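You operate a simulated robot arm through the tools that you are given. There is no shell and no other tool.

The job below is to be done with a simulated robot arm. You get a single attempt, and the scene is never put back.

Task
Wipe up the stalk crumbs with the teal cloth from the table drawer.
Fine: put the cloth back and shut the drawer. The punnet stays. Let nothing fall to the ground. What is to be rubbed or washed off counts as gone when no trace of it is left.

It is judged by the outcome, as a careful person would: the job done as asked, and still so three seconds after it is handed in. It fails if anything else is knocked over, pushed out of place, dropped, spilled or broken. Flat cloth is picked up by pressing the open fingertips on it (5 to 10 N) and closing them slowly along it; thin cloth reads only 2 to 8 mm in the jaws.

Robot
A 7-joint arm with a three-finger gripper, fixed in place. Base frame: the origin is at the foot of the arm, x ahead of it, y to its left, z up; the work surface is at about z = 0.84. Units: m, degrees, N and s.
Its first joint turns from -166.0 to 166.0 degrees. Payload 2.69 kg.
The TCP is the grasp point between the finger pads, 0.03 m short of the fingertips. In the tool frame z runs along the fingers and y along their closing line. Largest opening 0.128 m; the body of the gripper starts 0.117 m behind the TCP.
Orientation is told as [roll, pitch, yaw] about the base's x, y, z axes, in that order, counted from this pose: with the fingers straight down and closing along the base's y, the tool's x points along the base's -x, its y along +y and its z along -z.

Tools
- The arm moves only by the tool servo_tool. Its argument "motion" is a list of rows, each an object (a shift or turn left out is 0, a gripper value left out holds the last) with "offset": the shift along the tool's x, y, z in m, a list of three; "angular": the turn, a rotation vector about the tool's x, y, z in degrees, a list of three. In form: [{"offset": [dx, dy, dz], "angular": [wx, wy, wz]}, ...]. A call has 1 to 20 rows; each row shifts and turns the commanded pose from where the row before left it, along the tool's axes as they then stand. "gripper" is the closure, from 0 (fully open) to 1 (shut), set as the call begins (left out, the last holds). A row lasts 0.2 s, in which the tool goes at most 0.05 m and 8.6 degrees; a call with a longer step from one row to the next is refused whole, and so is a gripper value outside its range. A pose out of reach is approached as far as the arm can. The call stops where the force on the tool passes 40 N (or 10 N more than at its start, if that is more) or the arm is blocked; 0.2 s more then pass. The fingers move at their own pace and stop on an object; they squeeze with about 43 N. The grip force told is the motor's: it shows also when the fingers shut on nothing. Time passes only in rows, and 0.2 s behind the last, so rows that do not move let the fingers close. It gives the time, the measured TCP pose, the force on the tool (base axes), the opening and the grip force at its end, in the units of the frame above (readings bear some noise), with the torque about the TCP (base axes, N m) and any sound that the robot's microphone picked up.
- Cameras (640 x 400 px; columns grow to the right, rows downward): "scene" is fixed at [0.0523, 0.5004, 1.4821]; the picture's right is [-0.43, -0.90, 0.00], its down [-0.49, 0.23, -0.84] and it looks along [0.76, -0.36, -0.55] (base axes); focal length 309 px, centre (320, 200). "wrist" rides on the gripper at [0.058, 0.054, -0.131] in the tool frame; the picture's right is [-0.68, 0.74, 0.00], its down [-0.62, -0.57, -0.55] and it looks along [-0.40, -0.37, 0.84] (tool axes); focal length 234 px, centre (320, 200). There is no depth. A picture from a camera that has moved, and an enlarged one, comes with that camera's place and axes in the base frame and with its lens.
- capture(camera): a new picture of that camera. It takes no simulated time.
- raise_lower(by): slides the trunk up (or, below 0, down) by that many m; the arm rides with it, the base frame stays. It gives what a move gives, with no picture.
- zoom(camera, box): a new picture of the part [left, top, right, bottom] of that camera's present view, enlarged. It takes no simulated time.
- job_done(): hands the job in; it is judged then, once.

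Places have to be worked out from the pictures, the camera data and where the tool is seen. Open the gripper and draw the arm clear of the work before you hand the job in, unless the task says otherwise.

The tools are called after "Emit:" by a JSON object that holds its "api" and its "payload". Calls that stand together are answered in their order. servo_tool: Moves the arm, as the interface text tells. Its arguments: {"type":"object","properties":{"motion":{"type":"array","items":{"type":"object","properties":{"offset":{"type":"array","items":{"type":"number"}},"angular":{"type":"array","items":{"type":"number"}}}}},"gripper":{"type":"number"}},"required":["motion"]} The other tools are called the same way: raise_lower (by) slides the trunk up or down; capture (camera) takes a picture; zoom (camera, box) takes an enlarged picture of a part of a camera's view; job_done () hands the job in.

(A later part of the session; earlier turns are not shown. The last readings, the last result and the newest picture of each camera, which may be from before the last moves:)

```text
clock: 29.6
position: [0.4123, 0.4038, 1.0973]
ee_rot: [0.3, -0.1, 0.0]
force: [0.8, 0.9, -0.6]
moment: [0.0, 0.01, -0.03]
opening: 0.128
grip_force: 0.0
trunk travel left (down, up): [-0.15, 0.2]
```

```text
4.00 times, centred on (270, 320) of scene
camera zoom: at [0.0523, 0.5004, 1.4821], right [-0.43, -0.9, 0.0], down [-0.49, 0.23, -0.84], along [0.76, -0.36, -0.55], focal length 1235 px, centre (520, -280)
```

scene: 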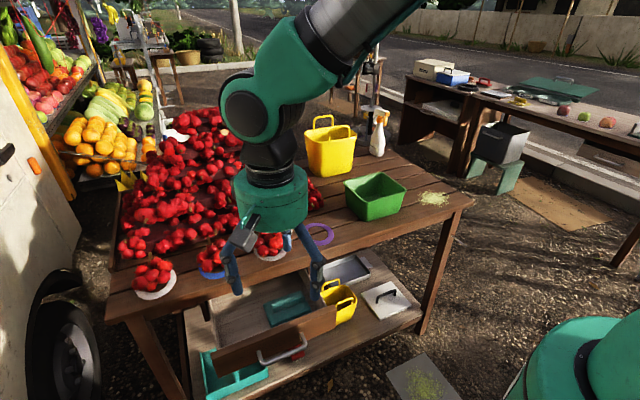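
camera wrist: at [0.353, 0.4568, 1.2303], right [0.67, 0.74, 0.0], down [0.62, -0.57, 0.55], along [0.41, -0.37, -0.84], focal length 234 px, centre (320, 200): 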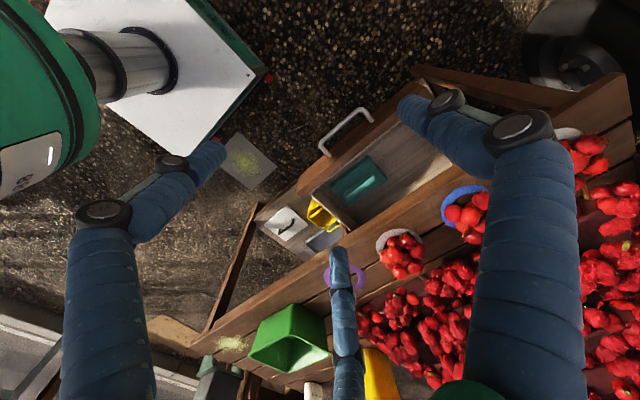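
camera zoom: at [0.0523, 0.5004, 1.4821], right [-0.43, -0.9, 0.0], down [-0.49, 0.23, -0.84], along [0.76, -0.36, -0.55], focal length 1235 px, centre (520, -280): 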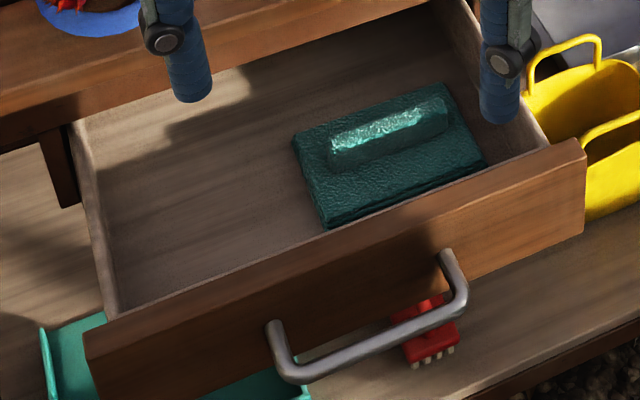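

The cloth is a folded pad about x 0.58–0.66, y 0.28–0.40, with a raised ridge along y at x≈0.622 that can be pinched. I need a bit more drawer travel for clearance, so I close the gripper here and look at its closed shape, to drag the drawer front from inside.

Emit:
{"api": "servo_tool", "payload": {"motion": [{"offset": [0, 0, 0]}, {"offset": [0, 0, 0]}, {"offset": [0, 0, 0]}], "gripper": 0.5}}

Emit:
{"api": "capture", "payload": {"camera": "wrist"}}

Emit:
{"api": "servo_tool", "payload": {"motion": [{"offset": [0, 0, 0]}, {"offset": [0, 0, 0]}, {"offset": [0, 0, 0]}], "gripper": 1.0}}

Emit:
{"api": "capture", "payload": {"camera": "wrist"}}

Emit:
{"api": "zoom", "payload": {"camera": "scene", "box": [200, 180, 360, 280]}}

```text
clock: 30.4
position: [0.4123, 0.4023, 1.0983]
ee_rot: [0.2, -0.3, 0.0]
force: [-0.6, 0.2, -0.1]
moment: [0.02, -0.05, 0.01]
opening: 0.0641
grip_force: 0.1
trunk travel left (down, up): [-0.15, 0.2]
```

```text
taken
camera wrist: at [0.3531, 0.4569, 1.2302], right [0.68, 0.74, 0.0], down [0.61, -0.57, 0.55], along [0.41, -0.37, -0.84], focal length 234 px, centre (320, 200)
```

wrist: 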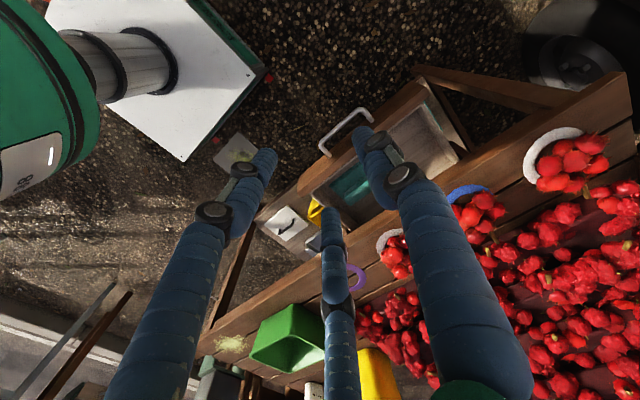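

```text
clock: 31.2
position: [0.412, 0.4038, 1.099]
ee_rot: [0.2, -0.2, 0.0]
force: [0.4, -0.3, 0.0]
moment: [-0.04, 0.02, -0.02]
opening: 0.0022
grip_force: 31.4
trunk travel left (down, up): [-0.15, 0.2]
```

```text
taken
camera wrist: at [0.3531, 0.457, 1.2302], right [0.68, 0.74, 0.0], down [0.61, -0.57, 0.55], along [0.41, -0.37, -0.84], focal length 234 px, centre (320, 200)
```

wrist: 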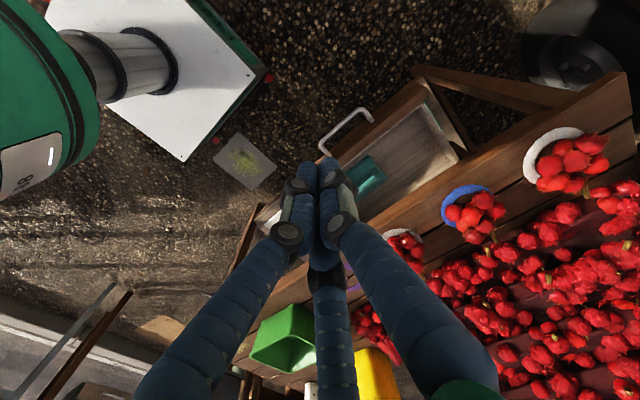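

```text
4.00 times, centred on (280, 230) of scene
camera zoom: at [0.0523, 0.5004, 1.4821], right [-0.43, -0.9, 0.0], down [-0.49, 0.23, -0.84], along [0.76, -0.36, -0.55], focal length 1235 px, centre (480, 80)
```

zoom: 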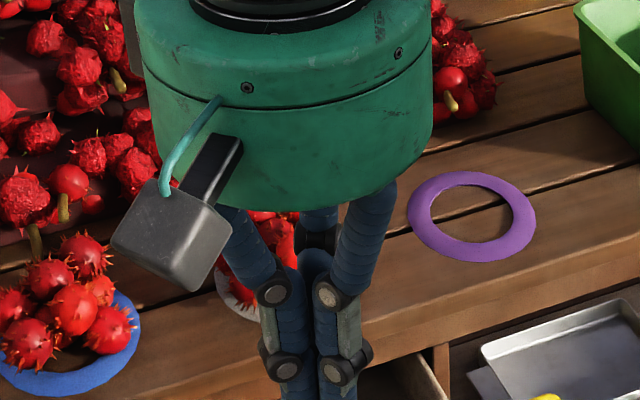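

Closed, the fingers form a slim bundle. I carry it over the empty left part of the drawer at (0.60, 0.47) and lower to z≈0.79, so the tips go inside behind the drawer front.

Emit:
{"api": "servo_tool", "payload": {"motion": [{"offset": [-0.0376, 0.0132, 0.02]}, {"offset": [-0.0376, 0.0132, 0.02]}, {"offset": [-0.0376, 0.0132, 0.02]}, {"offset": [-0.0376, 0.0132, 0.02]}, {"offset": [-0.0376, 0.0132, 0.02]}, {"offset": [0, 0, 0.03]}, {"offset": [0, 0, 0.03]}, {"offset": [0, 0, 0.03]}, {"offset": [0, 0, 0.03]}]}}

Emit:
{"api": "capture", "payload": {"camera": "wrist"}}

Emit:
{"api": "zoom", "payload": {"camera": "scene", "box": [150, 220, 342, 340]}}

```text
clock: 33.2
position: [0.6008, 0.4709, 0.8795]
ee_rot: [0.2, -0.2, 0.0]
force: [0.3, -0.1, -0.4]
moment: [-0.02, 0.02, -0.01]
opening: 0.0019
grip_force: 31.3
trunk travel left (down, up): [-0.15, 0.2]
```

```text
taken
camera wrist: at [0.5422, 0.5237, 1.0111], right [0.68, 0.74, 0.0], down [0.61, -0.57, 0.55], along [0.41, -0.37, -0.84], focal length 234 px, centre (320, 200)
```

wrist: 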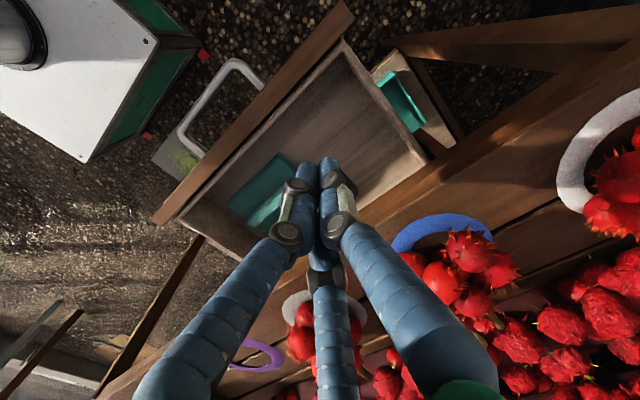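

```text
3.33 times, centred on (246, 280) of scene
camera zoom: at [0.0523, 0.5004, 1.4821], right [-0.43, -0.9, 0.0], down [-0.49, 0.23, -0.84], along [0.76, -0.36, -0.55], focal length 1029 px, centre (567, -67)
```

zoom: 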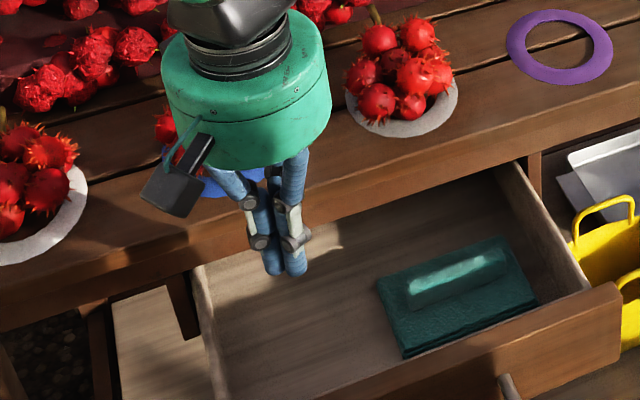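

The bundle is above the drawer, left of the cloth. I lower to z≈0.79 with a slight move back from the table edge.

Emit:
{"api": "servo_tool", "payload": {"motion": [{"offset": [0.002, 0, 0.015]}, {"offset": [0.002, 0, 0.015]}, {"offset": [0.002, 0, 0.015]}, {"offset": [0.002, 0, 0.015]}, {"offset": [0.002, 0, 0.015]}, {"offset": [0.002, 0, 0.015]}]}}

Emit:
{"api": "zoom", "payload": {"camera": "scene", "box": [150, 220, 342, 340]}}

Emit:
{"api": "capture", "payload": {"camera": "wrist"}}

```text
clock: 34.6
position: [0.5891, 0.4706, 0.7899]
ee_rot: [0.2, -0.2, 0.0]
force: [-0.4, -0.3, 0.1]
moment: [-0.01, 0.01, -0.03]
opening: 0.0022
grip_force: 32.0
trunk travel left (down, up): [-0.15, 0.2]
```

```text
3.33 times, centred on (246, 280) of scene
camera zoom: at [0.0523, 0.5004, 1.4821], right [-0.43, -0.9, 0.0], down [-0.49, 0.23, -0.84], along [0.76, -0.36, -0.55], focal length 1029 px, centre (567, -67)
```

zoom: 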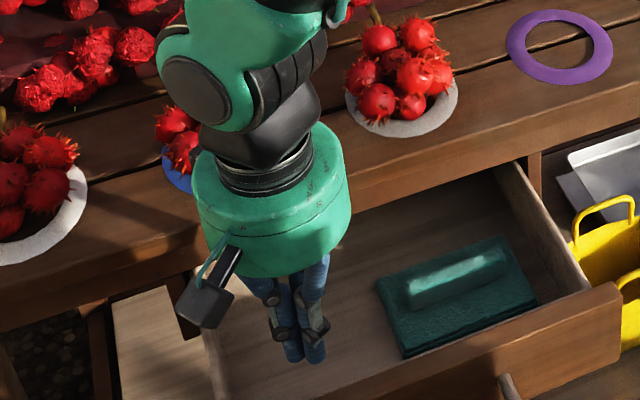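

```text
taken
camera wrist: at [0.53, 0.5242, 0.9213], right [0.68, 0.74, 0.0], down [0.61, -0.57, 0.55], along [0.41, -0.37, -0.84], focal length 234 px, centre (320, 200)
```

wrist: 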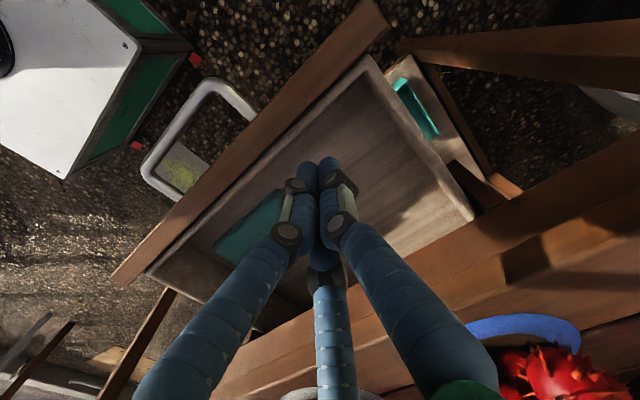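

The tips are inside the drawer behind its front board. I pull toward the robot 9 cm in small steps.

Emit:
{"api": "servo_tool", "payload": {"motion": [{"offset": [0.01, 0, 0]}, {"offset": [0.01, 0, 0]}, {"offset": [0.01, 0, 0]}, {"offset": [0.01, 0, 0]}, {"offset": [0.01, 0, 0]}, {"offset": [0.01, 0, 0]}, {"offset": [0.01, 0, 0]}, {"offset": [0.01, 0, 0]}, {"offset": [0.01, 0, 0]}]}}

Emit:
{"api": "capture", "payload": {"camera": "scene"}}

Emit:
{"api": "capture", "payload": {"camera": "wrist"}}

```text
clock: 36.6
position: [0.4985, 0.4708, 0.7892]
ee_rot: [0.2, -0.1, 0.0]
force: [0.3, -0.3, -0.5]
moment: [0.0, 0.02, 0.02]
opening: 0.0023
grip_force: 31.5
trunk travel left (down, up): [-0.15, 0.2]
```

```text
taken
```

scene: 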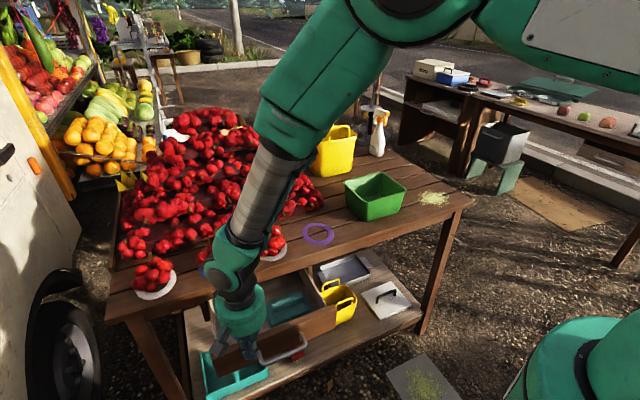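

```text
taken
camera wrist: at [0.4397, 0.524, 0.9205], right [0.68, 0.74, 0.0], down [0.61, -0.57, 0.55], along [0.41, -0.37, -0.84], focal length 234 px, centre (320, 200)
```

wrist: 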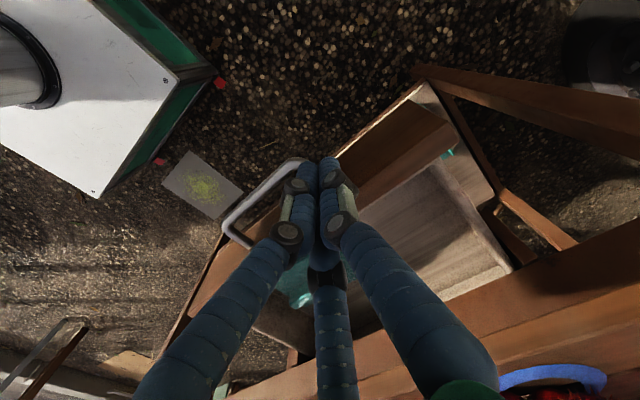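

The tool moved freely, and the drawer may not have moved. I zoom in to see where the drawer front is relative to the fingers.

Emit:
{"api": "zoom", "payload": {"camera": "scene", "box": [180, 270, 340, 370]}}

Emit:
{"api": "zoom", "payload": {"camera": "wrist", "box": [160, 80, 480, 280]}}

```text
4.00 times, centred on (260, 320) of scene
camera zoom: at [0.0523, 0.5004, 1.4821], right [-0.43, -0.9, 0.0], down [-0.49, 0.23, -0.84], along [0.76, -0.36, -0.55], focal length 1235 px, centre (560, -280)
```

zoom: 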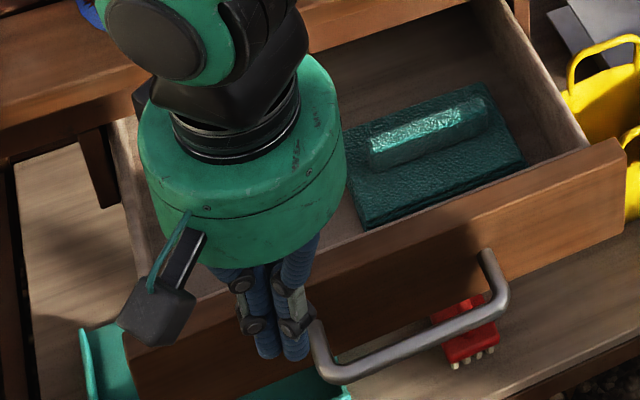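

```text
2.00 times, centred on (320, 180) of wrist
camera zoom: at [0.4397, 0.524, 0.9205], right [0.68, 0.74, 0.0], down [0.61, -0.57, 0.55], along [0.41, -0.37, -0.84], focal length 468 px, centre (320, 240)
```

zoom: 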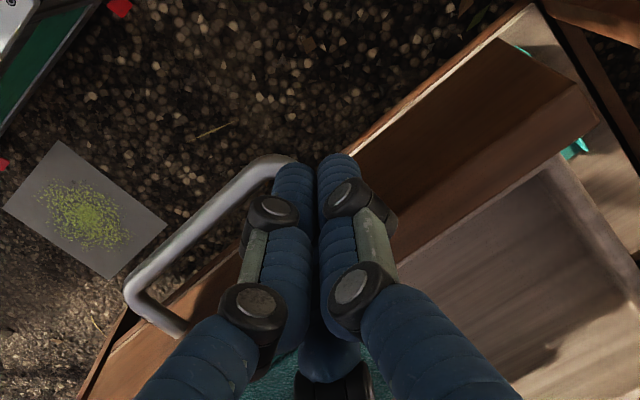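

The fingers ended up on the robot side of the drawer front and the drawer has not moved, so it seems to be at its end of travel (about 16 cm). That is workable: with the gripper half open, the hand is slim enough to reach the cloth's ridge. I lift up first.

Emit:
{"api": "servo_tool", "payload": {"motion": [{"offset": [0, 0, -0.02]}, {"offset": [0, 0, -0.03]}, {"offset": [0, 0, -0.04]}, {"offset": [0, 0, -0.04]}, {"offset": [0, 0, -0.04]}, {"offset": [0, 0, -0.04]}]}}

Emit:
{"api": "capture", "payload": {"camera": "wrist"}}

Emit:
{"api": "capture", "payload": {"camera": "scene"}}

```text
clock: 38.0
position: [0.4989, 0.4695, 1.0003]
ee_rot: [0.2, -0.1, 0.0]
force: [0.3, 1.5, -0.7]
moment: [0.03, 0.03, -0.03]
opening: 0.0021
grip_force: 32.0
trunk travel left (down, up): [-0.15, 0.2]
```

```text
taken
camera wrist: at [0.4396, 0.5239, 1.1312], right [0.68, 0.74, 0.0], down [0.61, -0.57, 0.55], along [0.41, -0.37, -0.84], focal length 234 px, centre (320, 200)
```

wrist: 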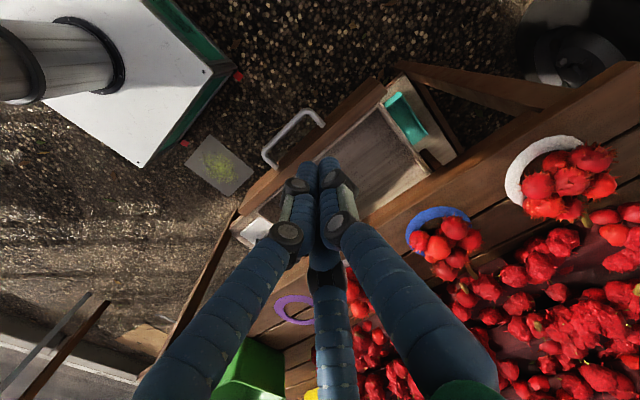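

```text
taken
```

scene: 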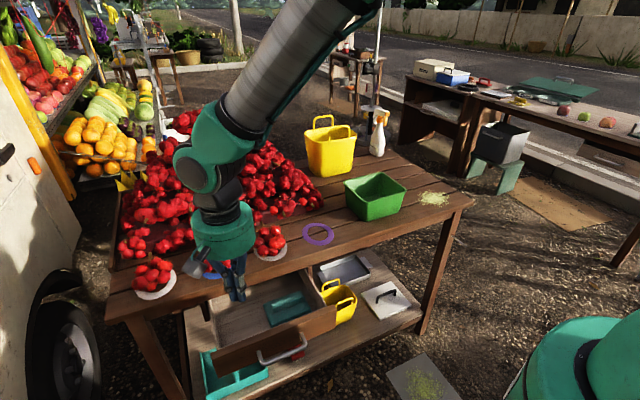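

Nothing was disturbed. I set the gripper to a bit under half open and turn the tool so it closes along x, across the ridge.

Emit:
{"api": "servo_tool", "payload": {"motion": [{"angular": [0, 0, 8.2]}, {"angular": [0, 0, 8.2]}, {"angular": [0, 0, 8.2]}, {"angular": [0, 0, 8.2]}, {"angular": [0, 0, 8.2]}, {"angular": [0, 0, 8.2]}, {"angular": [0, 0, 8.2]}, {"angular": [0, 0, 8.2]}, {"angular": [0, 0, 8.2]}, {"angular": [0, 0, 8.2]}, {"angular": [0, 0, 8.0]}, {"offset": [-0.034, 0.028, 0.0]}, {"offset": [-0.034, 0.028, 0.0]}, {"offset": [-0.034, 0.029, 0.0]}, {"offset": [-0.033, 0.03, 0.02]}], "gripper": 0.58}}

Emit:
{"api": "capture", "payload": {"camera": "wrist"}}

Emit:
{"api": "capture", "payload": {"camera": "scene"}}

```text
clock: 41.2
position: [0.615, 0.3348, 0.9808]
ee_rot: [0.2, 0.3, -90.0]
force: [-1.4, 0.2, 0.0]
moment: [-0.03, -0.07, -0.01]
opening: 0.0538
grip_force: 0.1
trunk travel left (down, up): [-0.15, 0.2]
```

```text
taken
camera wrist: at [0.6673, 0.3931, 1.1122], right [0.74, -0.68, 0.0], down [-0.57, -0.62, 0.55], along [-0.37, -0.4, -0.84], focal length 234 px, centre (320, 200)
```

wrist: 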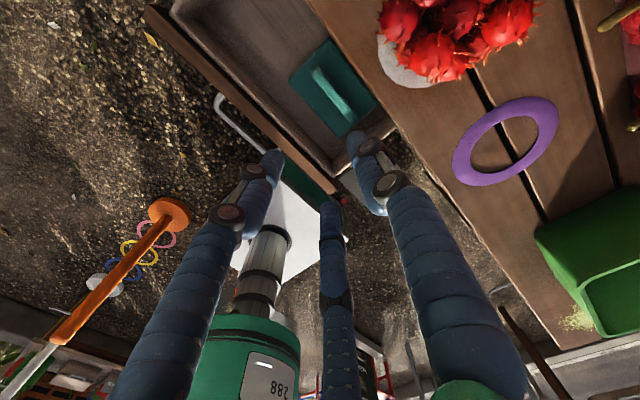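

```text
taken
```

scene: 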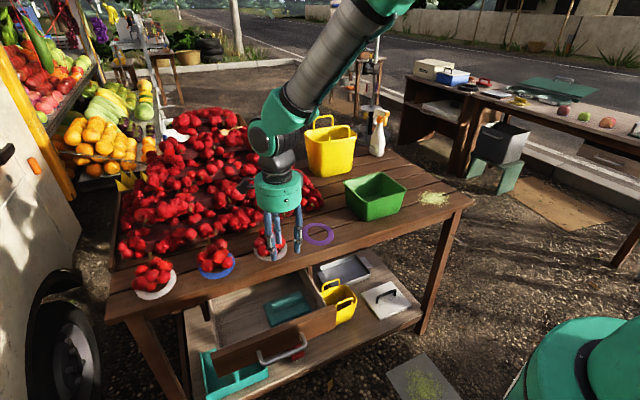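

I zoom the wrist view on the cloth to measure the ridge and nearby table edge.

Emit:
{"api": "zoom", "payload": {"camera": "wrist", "box": [200, 0, 440, 150]}}

Emit:
{"api": "zoom", "payload": {"camera": "scene", "box": [230, 230, 358, 310]}}

```text
2.67 times, centred on (320, 75) of wrist
camera zoom: at [0.6673, 0.3931, 1.1122], right [0.74, -0.68, 0.0], down [-0.57, -0.62, 0.55], along [-0.37, -0.4, -0.84], focal length 624 px, centre (320, 533)
```

zoom: 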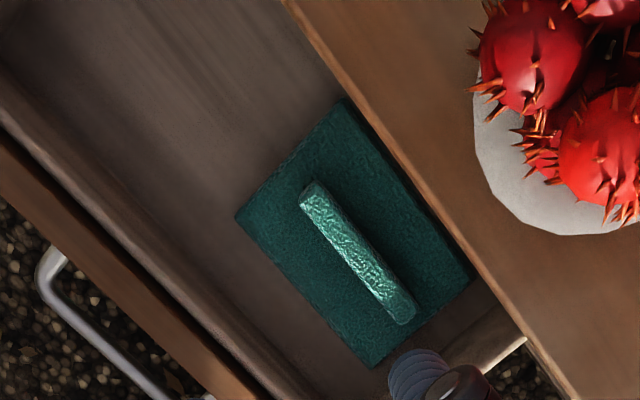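

```text
5.00 times, centred on (294, 270) of scene
camera zoom: at [0.0523, 0.5004, 1.4821], right [-0.43, -0.9, 0.0], down [-0.49, 0.23, -0.84], along [0.76, -0.36, -0.55], focal length 1544 px, centre (450, -150)
```

zoom: 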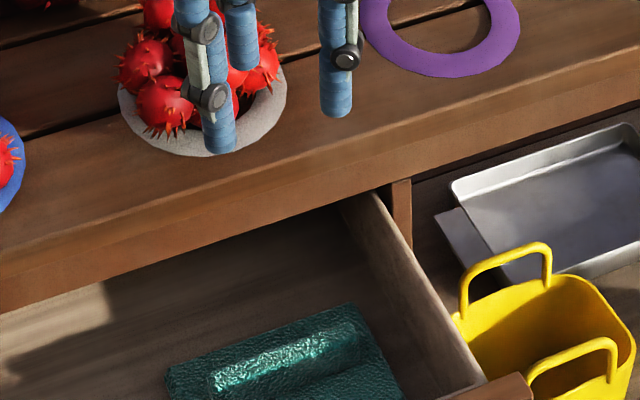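

From this near-overhead view the cloth lies at x 0.606–0.683, y 0.28–0.395 with its ridge at x≈0.644 — too close to the table edge (x≈0.684) for a straight grasp. I will drag the cloth a few cm toward the robot by pressing closed fingertips on its front strip; first I close and lower over (0.62, 0.335).

Emit:
{"api": "servo_tool", "payload": {"motion": [{"offset": [0, 0.004, 0.0]}, {"offset": [0, 0, 0.02]}, {"offset": [0, 0, 0.03]}, {"offset": [0, 0, 0.03]}, {"offset": [0, 0, 0.03]}, {"offset": [0, 0, 0.03]}, {"offset": [0, 0, 0.02]}, {"offset": [0, 0, 0.02]}], "gripper": 1.0}}

Emit:
{"api": "capture", "payload": {"camera": "wrist"}}

Emit:
{"api": "zoom", "payload": {"camera": "scene", "box": [200, 230, 360, 330]}}

```text
clock: 43.0
position: [0.6177, 0.3357, 0.7996]
ee_rot: [0.2, 0.1, -89.9]
force: [1.0, -0.4, 0.2]
moment: [0.0, 0.02, 0.0]
opening: 0.0021
grip_force: 31.5
trunk travel left (down, up): [-0.15, 0.2]
```

```text
taken
camera wrist: at [0.6714, 0.394, 0.9319], right [0.74, -0.68, 0.0], down [-0.57, -0.62, 0.54], along [-0.37, -0.4, -0.84], focal length 234 px, centre (320, 200)
```

wrist: 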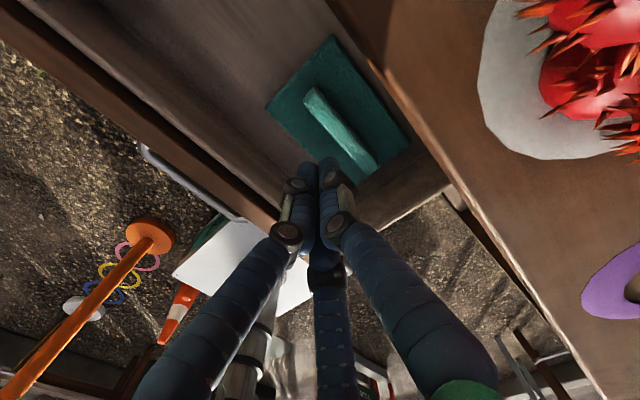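

```text
4.00 times, centred on (280, 280) of scene
camera zoom: at [0.0523, 0.5004, 1.4821], right [-0.43, -0.9, 0.0], down [-0.49, 0.23, -0.84], along [0.76, -0.36, -0.55], focal length 1235 px, centre (480, -120)
```

zoom: 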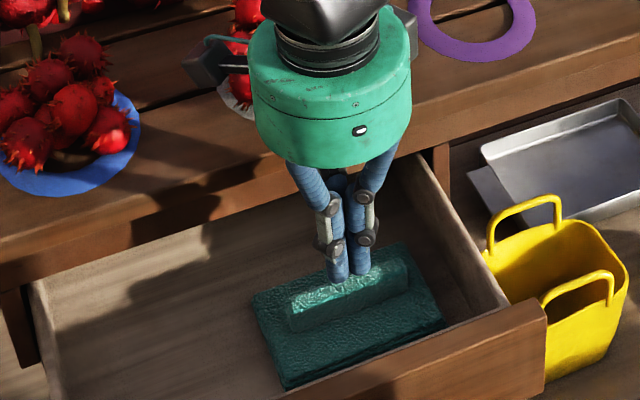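

The tips are above the cloth's front strip. I lower in small steps toward contact, expected near TCP z≈0.76.

Emit:
{"api": "servo_tool", "payload": {"motion": [{"offset": [0, 0, 0.007]}, {"offset": [0, 0, 0.007]}, {"offset": [0, 0, 0.007]}, {"offset": [0, 0, 0.007]}, {"offset": [0, 0, 0.004]}, {"offset": [0, 0, 0.003]}]}}

```text
clock: 44.4
position: [0.6178, 0.3355, 0.7655]
ee_rot: [0.2, 0.2, -90.1]
force: [0.1, -0.1, 0.0]
moment: [0.02, -0.02, -0.02]
opening: 0.0022
grip_force: 31.8
trunk travel left (down, up): [-0.15, 0.2]
```

No contact yet at z 0.7655; I continue in 2 mm steps.

Emit:
{"api": "servo_tool", "payload": {"motion": [{"offset": [0, 0, 0.002]}, {"offset": [0, 0, 0.002]}, {"offset": [0, 0, 0.002]}, {"offset": [0, 0, 0.002]}]}}

```text
clock: 45.4
position: [0.618, 0.3355, 0.7568]
ee_rot: [0.3, 0.1, -90.0]
force: [0.2, -0.2, 1.0]
moment: [0.0, 0.03, 0.02]
opening: 0.0022
grip_force: 31.1
trunk travel left (down, up): [-0.15, 0.2]
```

Force is just about noise level; I go on in 2 mm steps.

Emit:
{"api": "servo_tool", "payload": {"motion": [{"offset": [0, 0, 0.002]}, {"offset": [0, 0, 0.002]}, {"offset": [0, 0, 0.002]}]}}

Emit:
{"api": "zoom", "payload": {"camera": "scene", "box": [220, 250, 348, 330]}}

```text
clock: 46.2
position: [0.6184, 0.3352, 0.753]
ee_rot: [0.3, 0.3, -90.0]
force: [-0.9, -7.7, 24.2]
moment: [-0.2, -0.35, -0.15]
opening: 0.0021
grip_force: 31.2
trunk travel left (down, up): [-0.15, 0.2]
```

```text
5.00 times, centred on (284, 290) of scene
camera zoom: at [0.0523, 0.5004, 1.4821], right [-0.43, -0.9, 0.0], down [-0.49, 0.23, -0.84], along [0.76, -0.36, -0.55], focal length 1544 px, centre (500, -250)
```

zoom: 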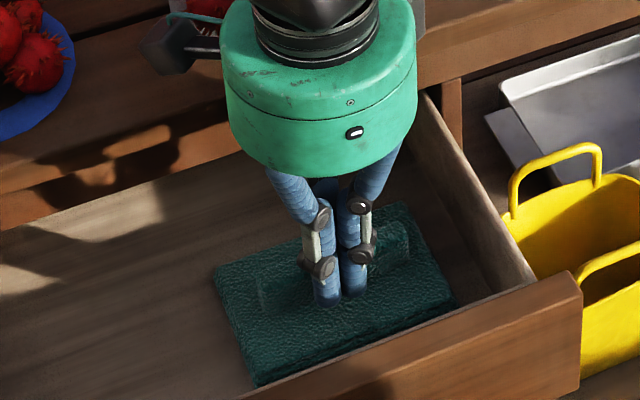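

The fingertips press the cloth with about 24 N at TCP z≈0.753 (cloth surface ≈0.723). I ease off about 1 mm and drag 2 cm toward the robot.

Emit:
{"api": "servo_tool", "payload": {"motion": [{"offset": [0, 0, -0.001]}, {"offset": [0, -0.005, 0]}, {"offset": [0, -0.005, 0]}, {"offset": [0, -0.005, 0]}, {"offset": [0, -0.005, 0]}]}}

Emit:
{"api": "zoom", "payload": {"camera": "scene", "box": [220, 250, 348, 330]}}

Emit:
{"api": "capture", "payload": {"camera": "wrist"}}

```text
clock: 47.4
position: [0.5986, 0.3353, 0.753]
ee_rot: [0.4, 0.2, -89.9]
force: [0.7, 2.2, 24.4]
moment: [0.06, -0.46, 0.05]
opening: 0.0022
grip_force: 30.9
trunk travel left (down, up): [-0.15, 0.2]
```

```text
5.00 times, centred on (284, 290) of scene
camera zoom: at [0.0523, 0.5004, 1.4821], right [-0.43, -0.9, 0.0], down [-0.49, 0.23, -0.84], along [0.76, -0.36, -0.55], focal length 1544 px, centre (500, -250)
```

zoom: 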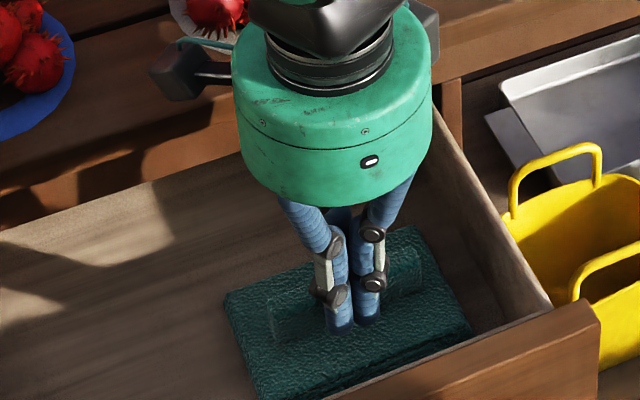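

```text
taken
camera wrist: at [0.6511, 0.394, 0.8842], right [0.74, -0.68, 0.0], down [-0.57, -0.62, 0.54], along [-0.37, -0.4, -0.84], focal length 234 px, centre (320, 200)
```

wrist: 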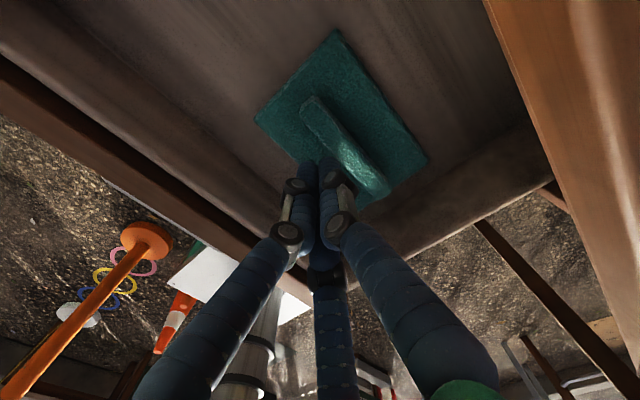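

The whole drawer slid out with the drag, so it still has travel and the cloth rides along. I drag another 4 cm the same way.

Emit:
{"api": "servo_tool", "payload": {"motion": [{"offset": [0, -0.005, 0]}, {"offset": [0, -0.005, 0]}, {"offset": [0, -0.005, 0]}, {"offset": [0, -0.005, 0]}, {"offset": [0, -0.005, 0]}, {"offset": [0, -0.005, 0]}, {"offset": [0, -0.005, 0]}, {"offset": [0, -0.005, 0]}]}}

Emit:
{"api": "zoom", "payload": {"camera": "scene", "box": [220, 250, 348, 330]}}

Emit:
{"api": "capture", "payload": {"camera": "wrist"}}

```text
clock: 49.2
position: [0.5591, 0.334, 0.7508]
ee_rot: [0.1, 0.2, -90.1]
force: [-0.2, 0.8, 0.5]
moment: [0.02, 0.01, 0.03]
opening: 0.0021
grip_force: 31.2
trunk travel left (down, up): [-0.15, 0.2]
```

```text
5.00 times, centred on (284, 290) of scene
camera zoom: at [0.0523, 0.5004, 1.4821], right [-0.43, -0.9, 0.0], down [-0.49, 0.23, -0.84], along [0.76, -0.36, -0.55], focal length 1544 px, centre (500, -250)
```

zoom: 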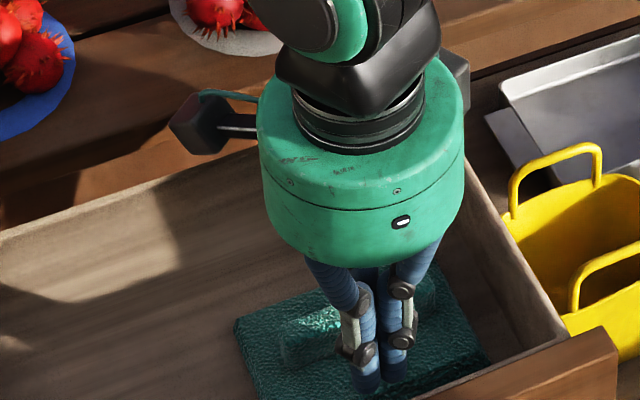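

```text
taken
camera wrist: at [0.6116, 0.3936, 0.8826], right [0.74, -0.68, 0.0], down [-0.57, -0.62, 0.55], along [-0.37, -0.4, -0.84], focal length 234 px, centre (320, 200)
```

wrist: 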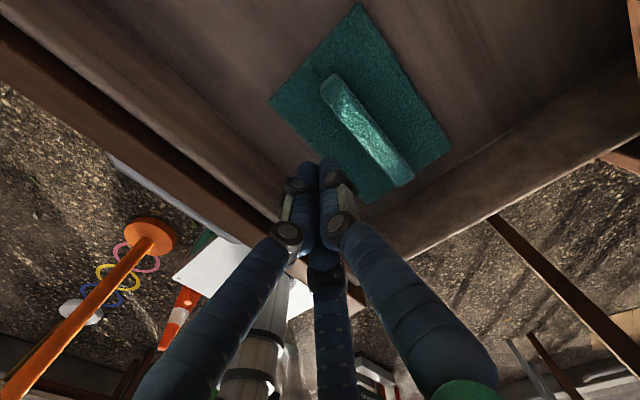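

The fingers slipped off the front, but the cloth now has its ridge at x≈0.604, about 8 cm clear of the table edge. I rise, half-open, and shift to x≈0.598 above the ridge.

Emit:
{"api": "servo_tool", "payload": {"motion": [{"offset": [0, 0, -0.015]}, {"offset": [0, 0, -0.025]}, {"offset": [0, 0, -0.03]}, {"offset": [0.002, 0.02, 0]}, {"offset": [0.002, 0.019, 0]}], "gripper": 1.0}}

Emit:
{"api": "servo_tool", "payload": {"motion": [{"offset": [0, 0, 0]}, {"offset": [0, 0, 0]}], "gripper": 0.5}}

Emit:
{"api": "capture", "payload": {"camera": "wrist"}}

Emit:
{"api": "zoom", "payload": {"camera": "scene", "box": [200, 240, 360, 340]}}

```text
clock: 50.4
position: [0.5967, 0.3384, 0.82]
ee_rot: [0.1, 0.1, -90.0]
force: [0.2, 0.0, 0.7]
moment: [0.02, -0.04, 0.0]
opening: 0.0019
grip_force: 31.8
trunk travel left (down, up): [-0.15, 0.2]
```

```text
clock: 51.0
position: [0.5969, 0.3394, 0.8216]
ee_rot: [0.2, 0.2, -89.9]
force: [-0.6, -0.4, 1.2]
moment: [0.02, -0.02, -0.02]
opening: 0.0643
grip_force: 0.1
trunk travel left (down, up): [-0.15, 0.2]
```

```text
taken
camera wrist: at [0.6502, 0.3974, 0.9532], right [0.74, -0.68, 0.0], down [-0.57, -0.62, 0.55], along [-0.37, -0.4, -0.84], focal length 234 px, centre (320, 200)
```

wrist: 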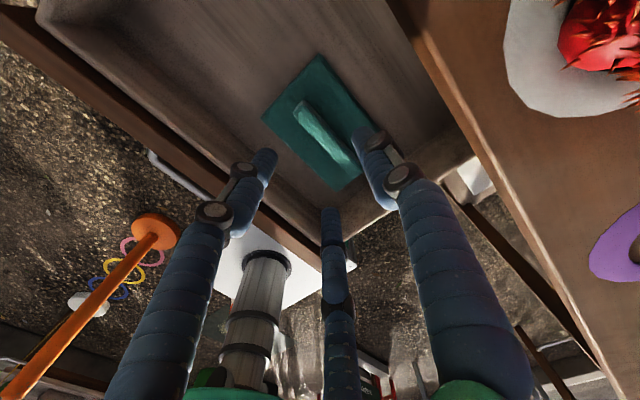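

```text
4.00 times, centred on (280, 290) of scene
camera zoom: at [0.0523, 0.5004, 1.4821], right [-0.43, -0.9, 0.0], down [-0.49, 0.23, -0.84], along [0.76, -0.36, -0.55], focal length 1235 px, centre (480, -160)
```

zoom: 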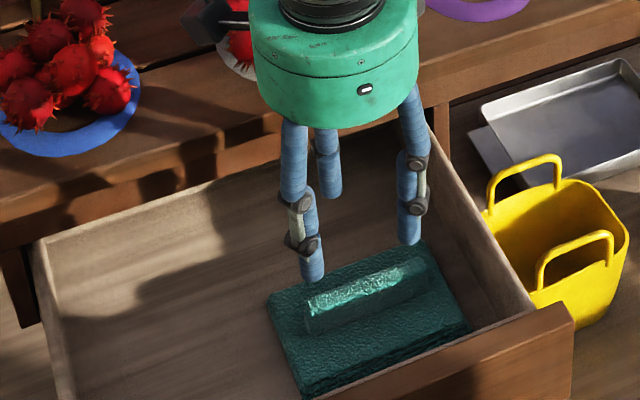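

The ridge (x≈0.606, y 0.304–0.378) is centred between the forward finger and the rear pair. I lower to just above the cloth surface.

Emit:
{"api": "servo_tool", "payload": {"motion": [{"offset": [0.001, 0.001, 0.012]}, {"offset": [0, 0, 0.012]}, {"offset": [0, 0, 0.012]}, {"offset": [0, 0, 0.01]}, {"offset": [0, 0, 0.008]}, {"offset": [0, 0, 0.006]}, {"offset": [0, 0, 0.003]}]}}

Emit:
{"api": "capture", "payload": {"camera": "wrist"}}

Emit:
{"api": "zoom", "payload": {"camera": "scene", "box": [220, 260, 348, 340]}}

```text
clock: 52.6
position: [0.5983, 0.3391, 0.7571]
ee_rot: [0.2, 0.2, -90.0]
force: [-0.1, 0.3, 0.2]
moment: [0.0, 0.01, 0.01]
opening: 0.0639
grip_force: 0.0
trunk travel left (down, up): [-0.15, 0.2]
```

```text
taken
camera wrist: at [0.6513, 0.3984, 0.889], right [0.74, -0.68, 0.0], down [-0.57, -0.62, 0.55], along [-0.37, -0.4, -0.84], focal length 234 px, centre (320, 200)
```

wrist: 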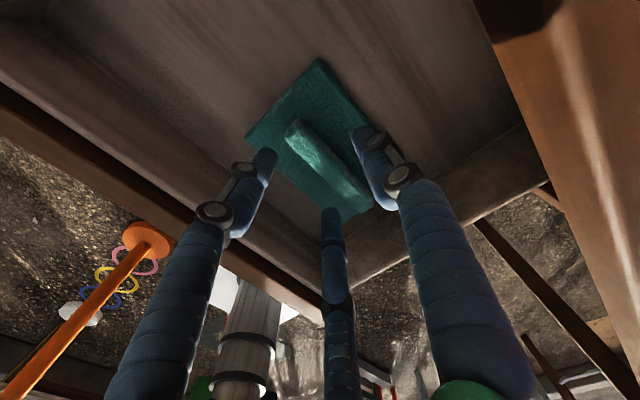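

```text
5.00 times, centred on (284, 300) of scene
camera zoom: at [0.0523, 0.5004, 1.4821], right [-0.43, -0.9, 0.0], down [-0.49, 0.23, -0.84], along [0.76, -0.36, -0.55], focal length 1544 px, centre (500, -300)
```

zoom: 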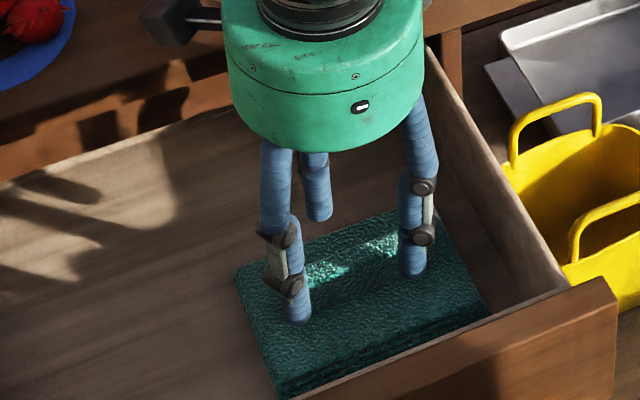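

The fingers straddle the ridge just above the cloth. I press down about 3 mm to get a light contact.

Emit:
{"api": "servo_tool", "payload": {"motion": [{"offset": [0, 0, 0.0015]}, {"offset": [0, 0, 0.0015]}]}}

```text
clock: 53.2
position: [0.5983, 0.3396, 0.7541]
ee_rot: [0.2, 0.1, -90.0]
force: [-0.1, -0.8, 0.1]
moment: [0.01, 0.01, -0.02]
opening: 0.0641
grip_force: 0.1
trunk travel left (down, up): [-0.15, 0.2]
```

Still free at z 0.7541; I press another 1.5 mm or so.

Emit:
{"api": "servo_tool", "payload": {"motion": [{"offset": [0, 0, 0.0012]}, {"offset": [0, 0, 0.0008]}]}}

```text
clock: 53.8
position: [0.5983, 0.3412, 0.7535]
ee_rot: [0.2, 0.2, -90.0]
force: [0.5, -0.4, -0.1]
moment: [-0.01, -0.04, 0.0]
opening: 0.0641
grip_force: 0.1
trunk travel left (down, up): [-0.15, 0.2]
```

No force yet; another 2 mm in small steps.

Emit:
{"api": "servo_tool", "payload": {"motion": [{"offset": [0, 0, 0.001]}, {"offset": [0, 0, 0.001]}]}}

```text
clock: 54.4
position: [0.5982, 0.3407, 0.7518]
ee_rot: [0.2, 0.2, -90.0]
force: [0.0, 0.0, 0.0]
moment: [0.0, -0.01, 0.03]
opening: 0.064
grip_force: 0.1
trunk travel left (down, up): [-0.15, 0.2]
```

Still no contact; I continue down in 1 mm steps, watching force.

Emit:
{"api": "servo_tool", "payload": {"motion": [{"offset": [0, 0, 0.001]}, {"offset": [0, 0, 0.001]}, {"offset": [0, 0, 0.001]}]}}

Emit:
{"api": "zoom", "payload": {"camera": "scene", "box": [220, 260, 348, 340]}}

```text
clock: 55.2
position: [0.5984, 0.3402, 0.7494]
ee_rot: [0.2, 0.3, -90.0]
force: [-0.3, 0.0, -0.9]
moment: [-0.02, -0.01, -0.02]
opening: 0.0639
grip_force: 0.0
trunk travel left (down, up): [-0.15, 0.2]
```

```text
5.00 times, centred on (284, 300) of scene
camera zoom: at [0.0523, 0.5004, 1.4821], right [-0.43, -0.9, 0.0], down [-0.49, 0.23, -0.84], along [0.76, -0.36, -0.55], focal length 1544 px, centre (500, -300)
```

zoom: 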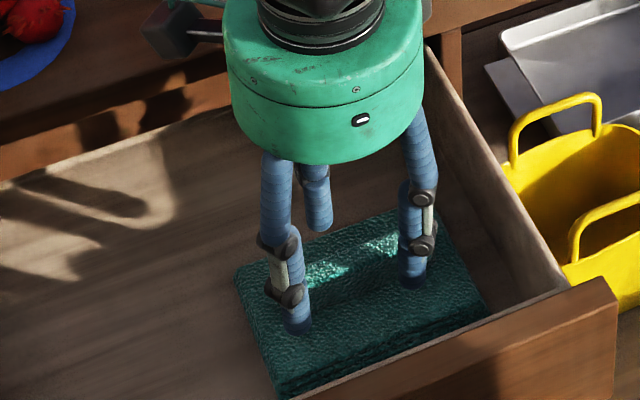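

The tips look to be just at the cloth's surface. I keep pressing down in 1 mm steps until a light force shows.

Emit:
{"api": "servo_tool", "payload": {"motion": [{"offset": [0, 0, 0.001]}, {"offset": [0, 0, 0.001]}]}}

```text
clock: 55.8
position: [0.5987, 0.3404, 0.7457]
ee_rot: [0.3, 0.2, -90.0]
force: [1.8, 0.4, 0.3]
moment: [0.01, 0.02, -0.03]
opening: 0.064
grip_force: 0.1
trunk travel left (down, up): [-0.15, 0.2]
```

Force still about zero at z≈0.746; continuing gently.

Emit:
{"api": "servo_tool", "payload": {"motion": [{"offset": [0, 0, 0.001]}, {"offset": [0, 0, 0.001]}]}}

```text
clock: 56.4
position: [0.5984, 0.3413, 0.7444]
ee_rot: [0.1, 0.2, -90.0]
force: [0.1, -0.1, 0.5]
moment: [-0.02, -0.05, -0.01]
opening: 0.064
grip_force: 0.0
trunk travel left (down, up): [-0.15, 0.2]
```

I check the views before going deeper.

Emit:
{"api": "zoom", "payload": {"camera": "scene", "box": [240, 275, 336, 335]}}

Emit:
{"api": "zoom", "payload": {"camera": "wrist", "box": [220, 40, 460, 240]}}

```text
6.67 times, centred on (288, 305) of scene
camera zoom: at [0.0523, 0.5004, 1.4821], right [-0.43, -0.9, 0.0], down [-0.49, 0.23, -0.84], along [0.76, -0.36, -0.55], focal length 2058 px, centre (533, -500)
```

zoom: 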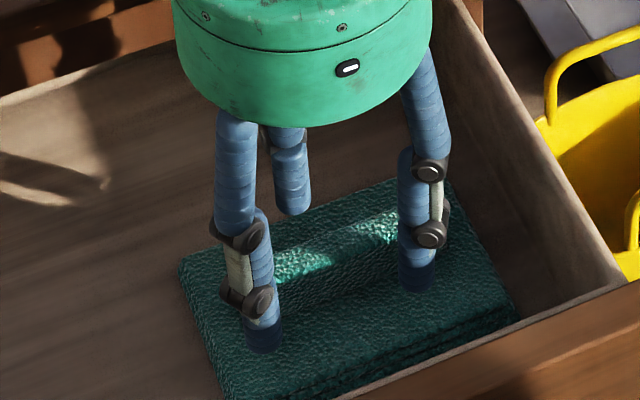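

```text
2.00 times, centred on (340, 140) of wrist
camera zoom: at [0.6513, 0.3988, 0.8759], right [0.74, -0.68, 0.0], down [-0.57, -0.62, 0.55], along [-0.37, -0.4, -0.84], focal length 468 px, centre (280, 320)
```

zoom: 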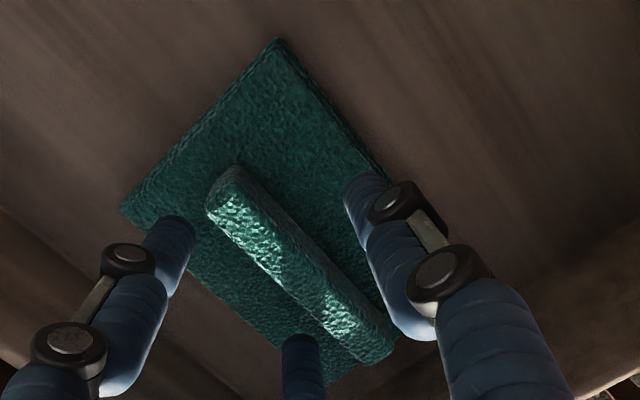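

The ridge lies well between the fingers, with tips at the level of the pad. I begin closing slowly.

Emit:
{"api": "servo_tool", "payload": {"motion": [{"offset": [0, 0, 0]}, {"offset": [0, 0, 0]}], "gripper": 0.6}}

Emit:
{"api": "servo_tool", "payload": {"motion": [{"offset": [0, 0, 0]}, {"offset": [0, 0, 0]}], "gripper": 0.7}}

Emit:
{"api": "servo_tool", "payload": {"motion": [{"offset": [0, 0, 0]}, {"offset": [0, 0, 0]}], "gripper": 0.8}}

Emit:
{"api": "capture", "payload": {"camera": "wrist"}}

```text
clock: 57.0
position: [0.5989, 0.3406, 0.7438]
ee_rot: [0.2, 0.3, -90.0]
force: [-0.1, -0.4, 0.0]
moment: [-0.01, -0.01, -0.01]
opening: 0.0511
grip_force: 0.0
trunk travel left (down, up): [-0.15, 0.2]
```

```text
clock: 57.6
position: [0.5987, 0.341, 0.7433]
ee_rot: [0.3, 0.2, -89.9]
force: [0.9, -0.5, 0.6]
moment: [0.0, 0.0, 0.0]
opening: 0.0385
grip_force: 0.0
trunk travel left (down, up): [-0.15, 0.2]
```

```text
clock: 58.2
position: [0.599, 0.3397, 0.7432]
ee_rot: [0.2, 0.2, -90.1]
force: [-0.9, 0.4, 0.1]
moment: [-0.01, 0.01, 0.0]
opening: 0.0265
grip_force: 1.0
trunk travel left (down, up): [-0.15, 0.2]
```

```text
taken
camera wrist: at [0.6513, 0.3987, 0.8759], right [0.74, -0.68, 0.0], down [-0.57, -0.62, 0.55], along [-0.37, -0.4, -0.84], focal length 234 px, centre (320, 200)
```

wrist: 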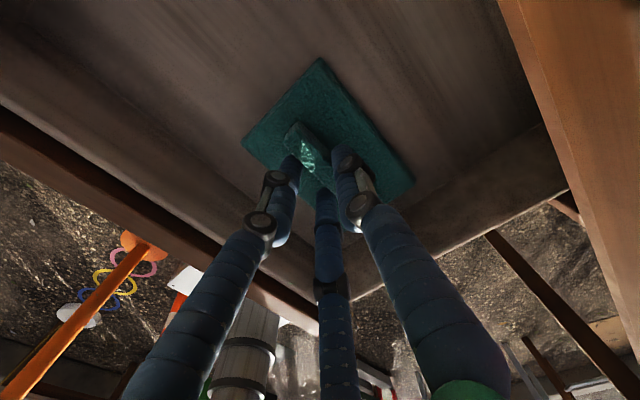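

The grip starts to meet the ridge at 26 mm. I close fully and let it settle.

Emit:
{"api": "servo_tool", "payload": {"motion": [{"offset": [0, 0, 0]}, {"offset": [0, 0, 0]}], "gripper": 0.9}}

Emit:
{"api": "servo_tool", "payload": {"motion": [{"offset": [0, 0, 0]}, {"offset": [0, 0, 0]}, {"offset": [0, 0, 0]}], "gripper": 1.0}}

Emit:
{"api": "capture", "payload": {"camera": "wrist"}}

Emit:
{"api": "zoom", "payload": {"camera": "scene", "box": [240, 275, 336, 335]}}

```text
clock: 58.8
position: [0.598, 0.3408, 0.7442]
ee_rot: [0.3, 0.1, -90.0]
force: [0.1, 0.4, 0.0]
moment: [0.0, 0.02, 0.0]
opening: 0.0246
grip_force: 42.7
trunk travel left (down, up): [-0.15, 0.2]
```

```text
clock: 59.6
position: [0.5981, 0.3406, 0.7438]
ee_rot: [0.2, 0.3, -90.0]
force: [-0.1, -0.8, -0.3]
moment: [0.02, -0.01, 0.01]
opening: 0.0246
grip_force: 43.2
trunk travel left (down, up): [-0.15, 0.2]
```

```text
taken
camera wrist: at [0.6513, 0.3987, 0.8758], right [0.74, -0.68, 0.0], down [-0.57, -0.62, 0.55], along [-0.37, -0.4, -0.84], focal length 234 px, centre (320, 200)
```

wrist: 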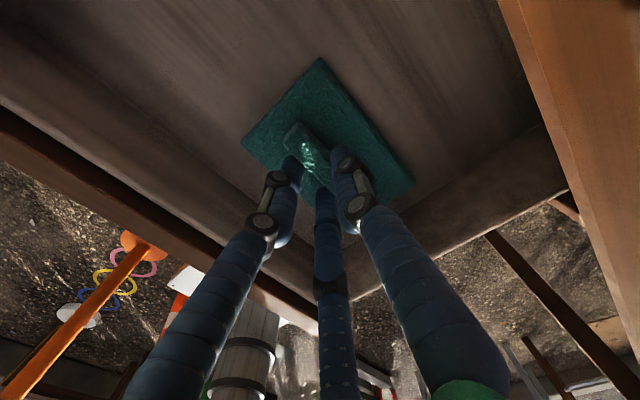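

```text
6.67 times, centred on (288, 305) of scene
camera zoom: at [0.0523, 0.5004, 1.4821], right [-0.43, -0.9, 0.0], down [-0.49, 0.23, -0.84], along [0.76, -0.36, -0.55], focal length 2058 px, centre (533, -500)
```

zoom: 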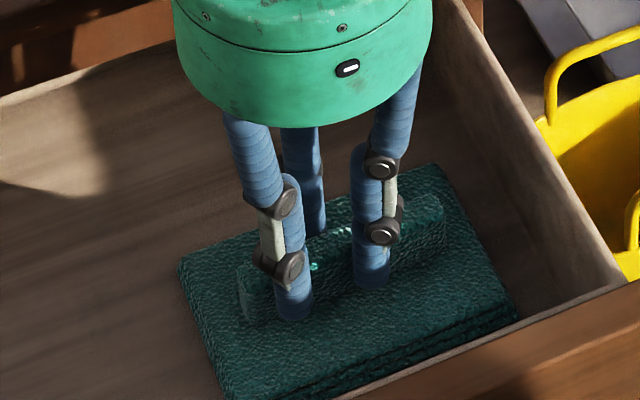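

The ridge is held firmly: 24.6 mm at 43 N. I lift slowly and check the hold.

Emit:
{"api": "servo_tool", "payload": {"motion": [{"offset": [0, 0, -0.01]}, {"offset": [0, 0, -0.015]}, {"offset": [0, 0, -0.02]}, {"offset": [0, 0, -0.02]}, {"offset": [0, 0, -0.02]}]}}

Emit:
{"api": "capture", "payload": {"camera": "wrist"}}

Emit:
{"api": "zoom", "payload": {"camera": "scene", "box": [200, 230, 360, 330]}}

```text
clock: 60.8
position: [0.5991, 0.3403, 0.8309]
ee_rot: [0.1, 0.3, -90.0]
force: [0.5, 0.0, -1.3]
moment: [0.02, 0.02, 0.01]
opening: 0.0244
grip_force: 42.8
trunk travel left (down, up): [-0.15, 0.2]
```

```text
taken
camera wrist: at [0.6514, 0.3983, 0.9614], right [0.74, -0.68, 0.0], down [-0.57, -0.62, 0.55], along [-0.37, -0.4, -0.84], focal length 234 px, centre (320, 200)
```

wrist: 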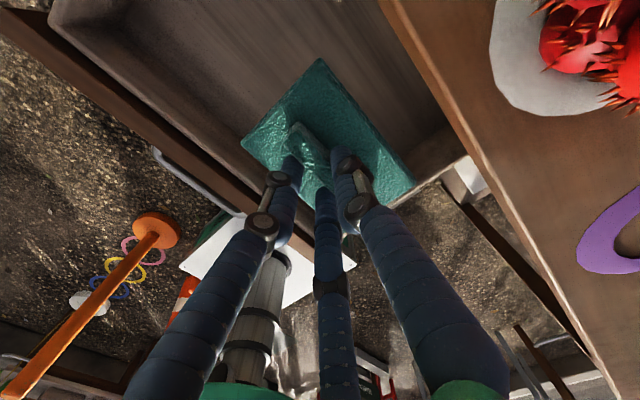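

```text
4.00 times, centred on (280, 280) of scene
camera zoom: at [0.0523, 0.5004, 1.4821], right [-0.43, -0.9, 0.0], down [-0.49, 0.23, -0.84], along [0.76, -0.36, -0.55], focal length 1235 px, centre (480, -120)
```

zoom: 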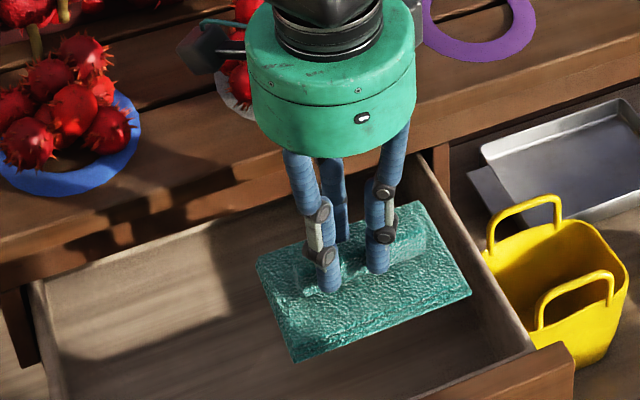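

The cloth is lifted cleanly and hangs level. I raise it to z≈1.03 and carry it along the front of the table toward the crumbs.

Emit:
{"api": "servo_tool", "payload": {"motion": [{"offset": [0, 0, -0.04]}, {"offset": [0, 0, -0.04]}, {"offset": [0, 0, -0.04]}, {"offset": [0, 0, -0.04]}, {"offset": [0, 0, -0.04]}, {"offset": [-0.04, 0.004, 0]}, {"offset": [-0.04, 0.004, 0]}, {"offset": [-0.04, 0.004, 0]}, {"offset": [-0.04, 0.004, 0]}, {"offset": [-0.04, 0.004, 0]}, {"offset": [-0.04, 0.004, 0]}, {"offset": [-0.04, 0.004, 0]}, {"offset": [-0.04, 0.004, 0]}]}}

Emit:
{"api": "servo_tool", "payload": {"motion": [{"offset": [-0.04, 0.008, 0]}, {"offset": [-0.04, 0.008, 0]}, {"offset": [-0.04, 0.008, 0]}, {"offset": [-0.04, 0.008, 0]}, {"offset": [-0.04, 0.008, 0]}, {"offset": [-0.04, 0.008, 0]}, {"offset": [-0.04, 0.008, 0]}, {"offset": [-0.04, 0.008, 0]}]}}

Emit:
{"api": "capture", "payload": {"camera": "wrist"}}

Emit:
{"api": "capture", "payload": {"camera": "scene"}}

```text
clock: 63.6
position: [0.6284, 0.0205, 1.0277]
ee_rot: [0.0, 0.2, -90.0]
force: [0.4, 0.3, -1.3]
moment: [-0.03, 0.02, 0.04]
opening: 0.0246
grip_force: 42.4
trunk travel left (down, up): [-0.15, 0.2]
```

```text
clock: 65.4
position: [0.6947, -0.301, 1.026]
ee_rot: [0.1, 0.3, -90.0]
force: [-0.2, 0.4, 0.0]
moment: [-0.03, -0.02, 0.03]
opening: 0.0245
grip_force: 42.7
trunk travel left (down, up): [-0.15, 0.2]
```

```text
taken
camera wrist: at [0.7471, -0.2419, 1.1581], right [0.74, -0.68, 0.0], down [-0.57, -0.62, 0.55], along [-0.37, -0.4, -0.84], focal length 234 px, centre (320, 200)
```

wrist: 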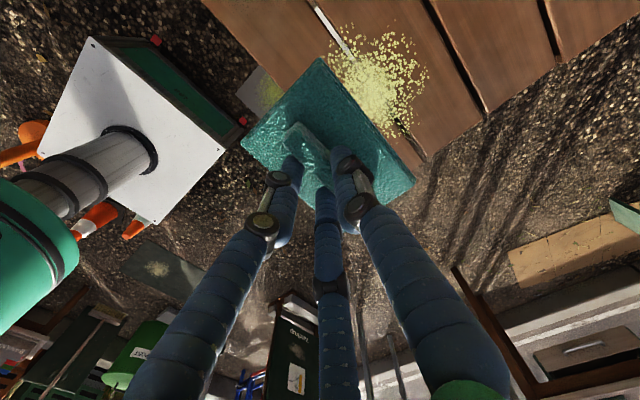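

```text
taken
```

scene: 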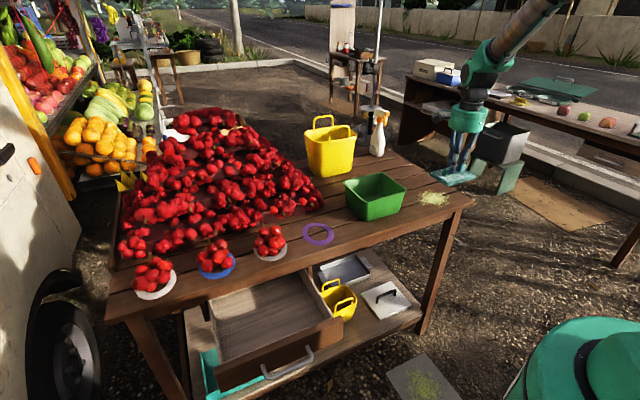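

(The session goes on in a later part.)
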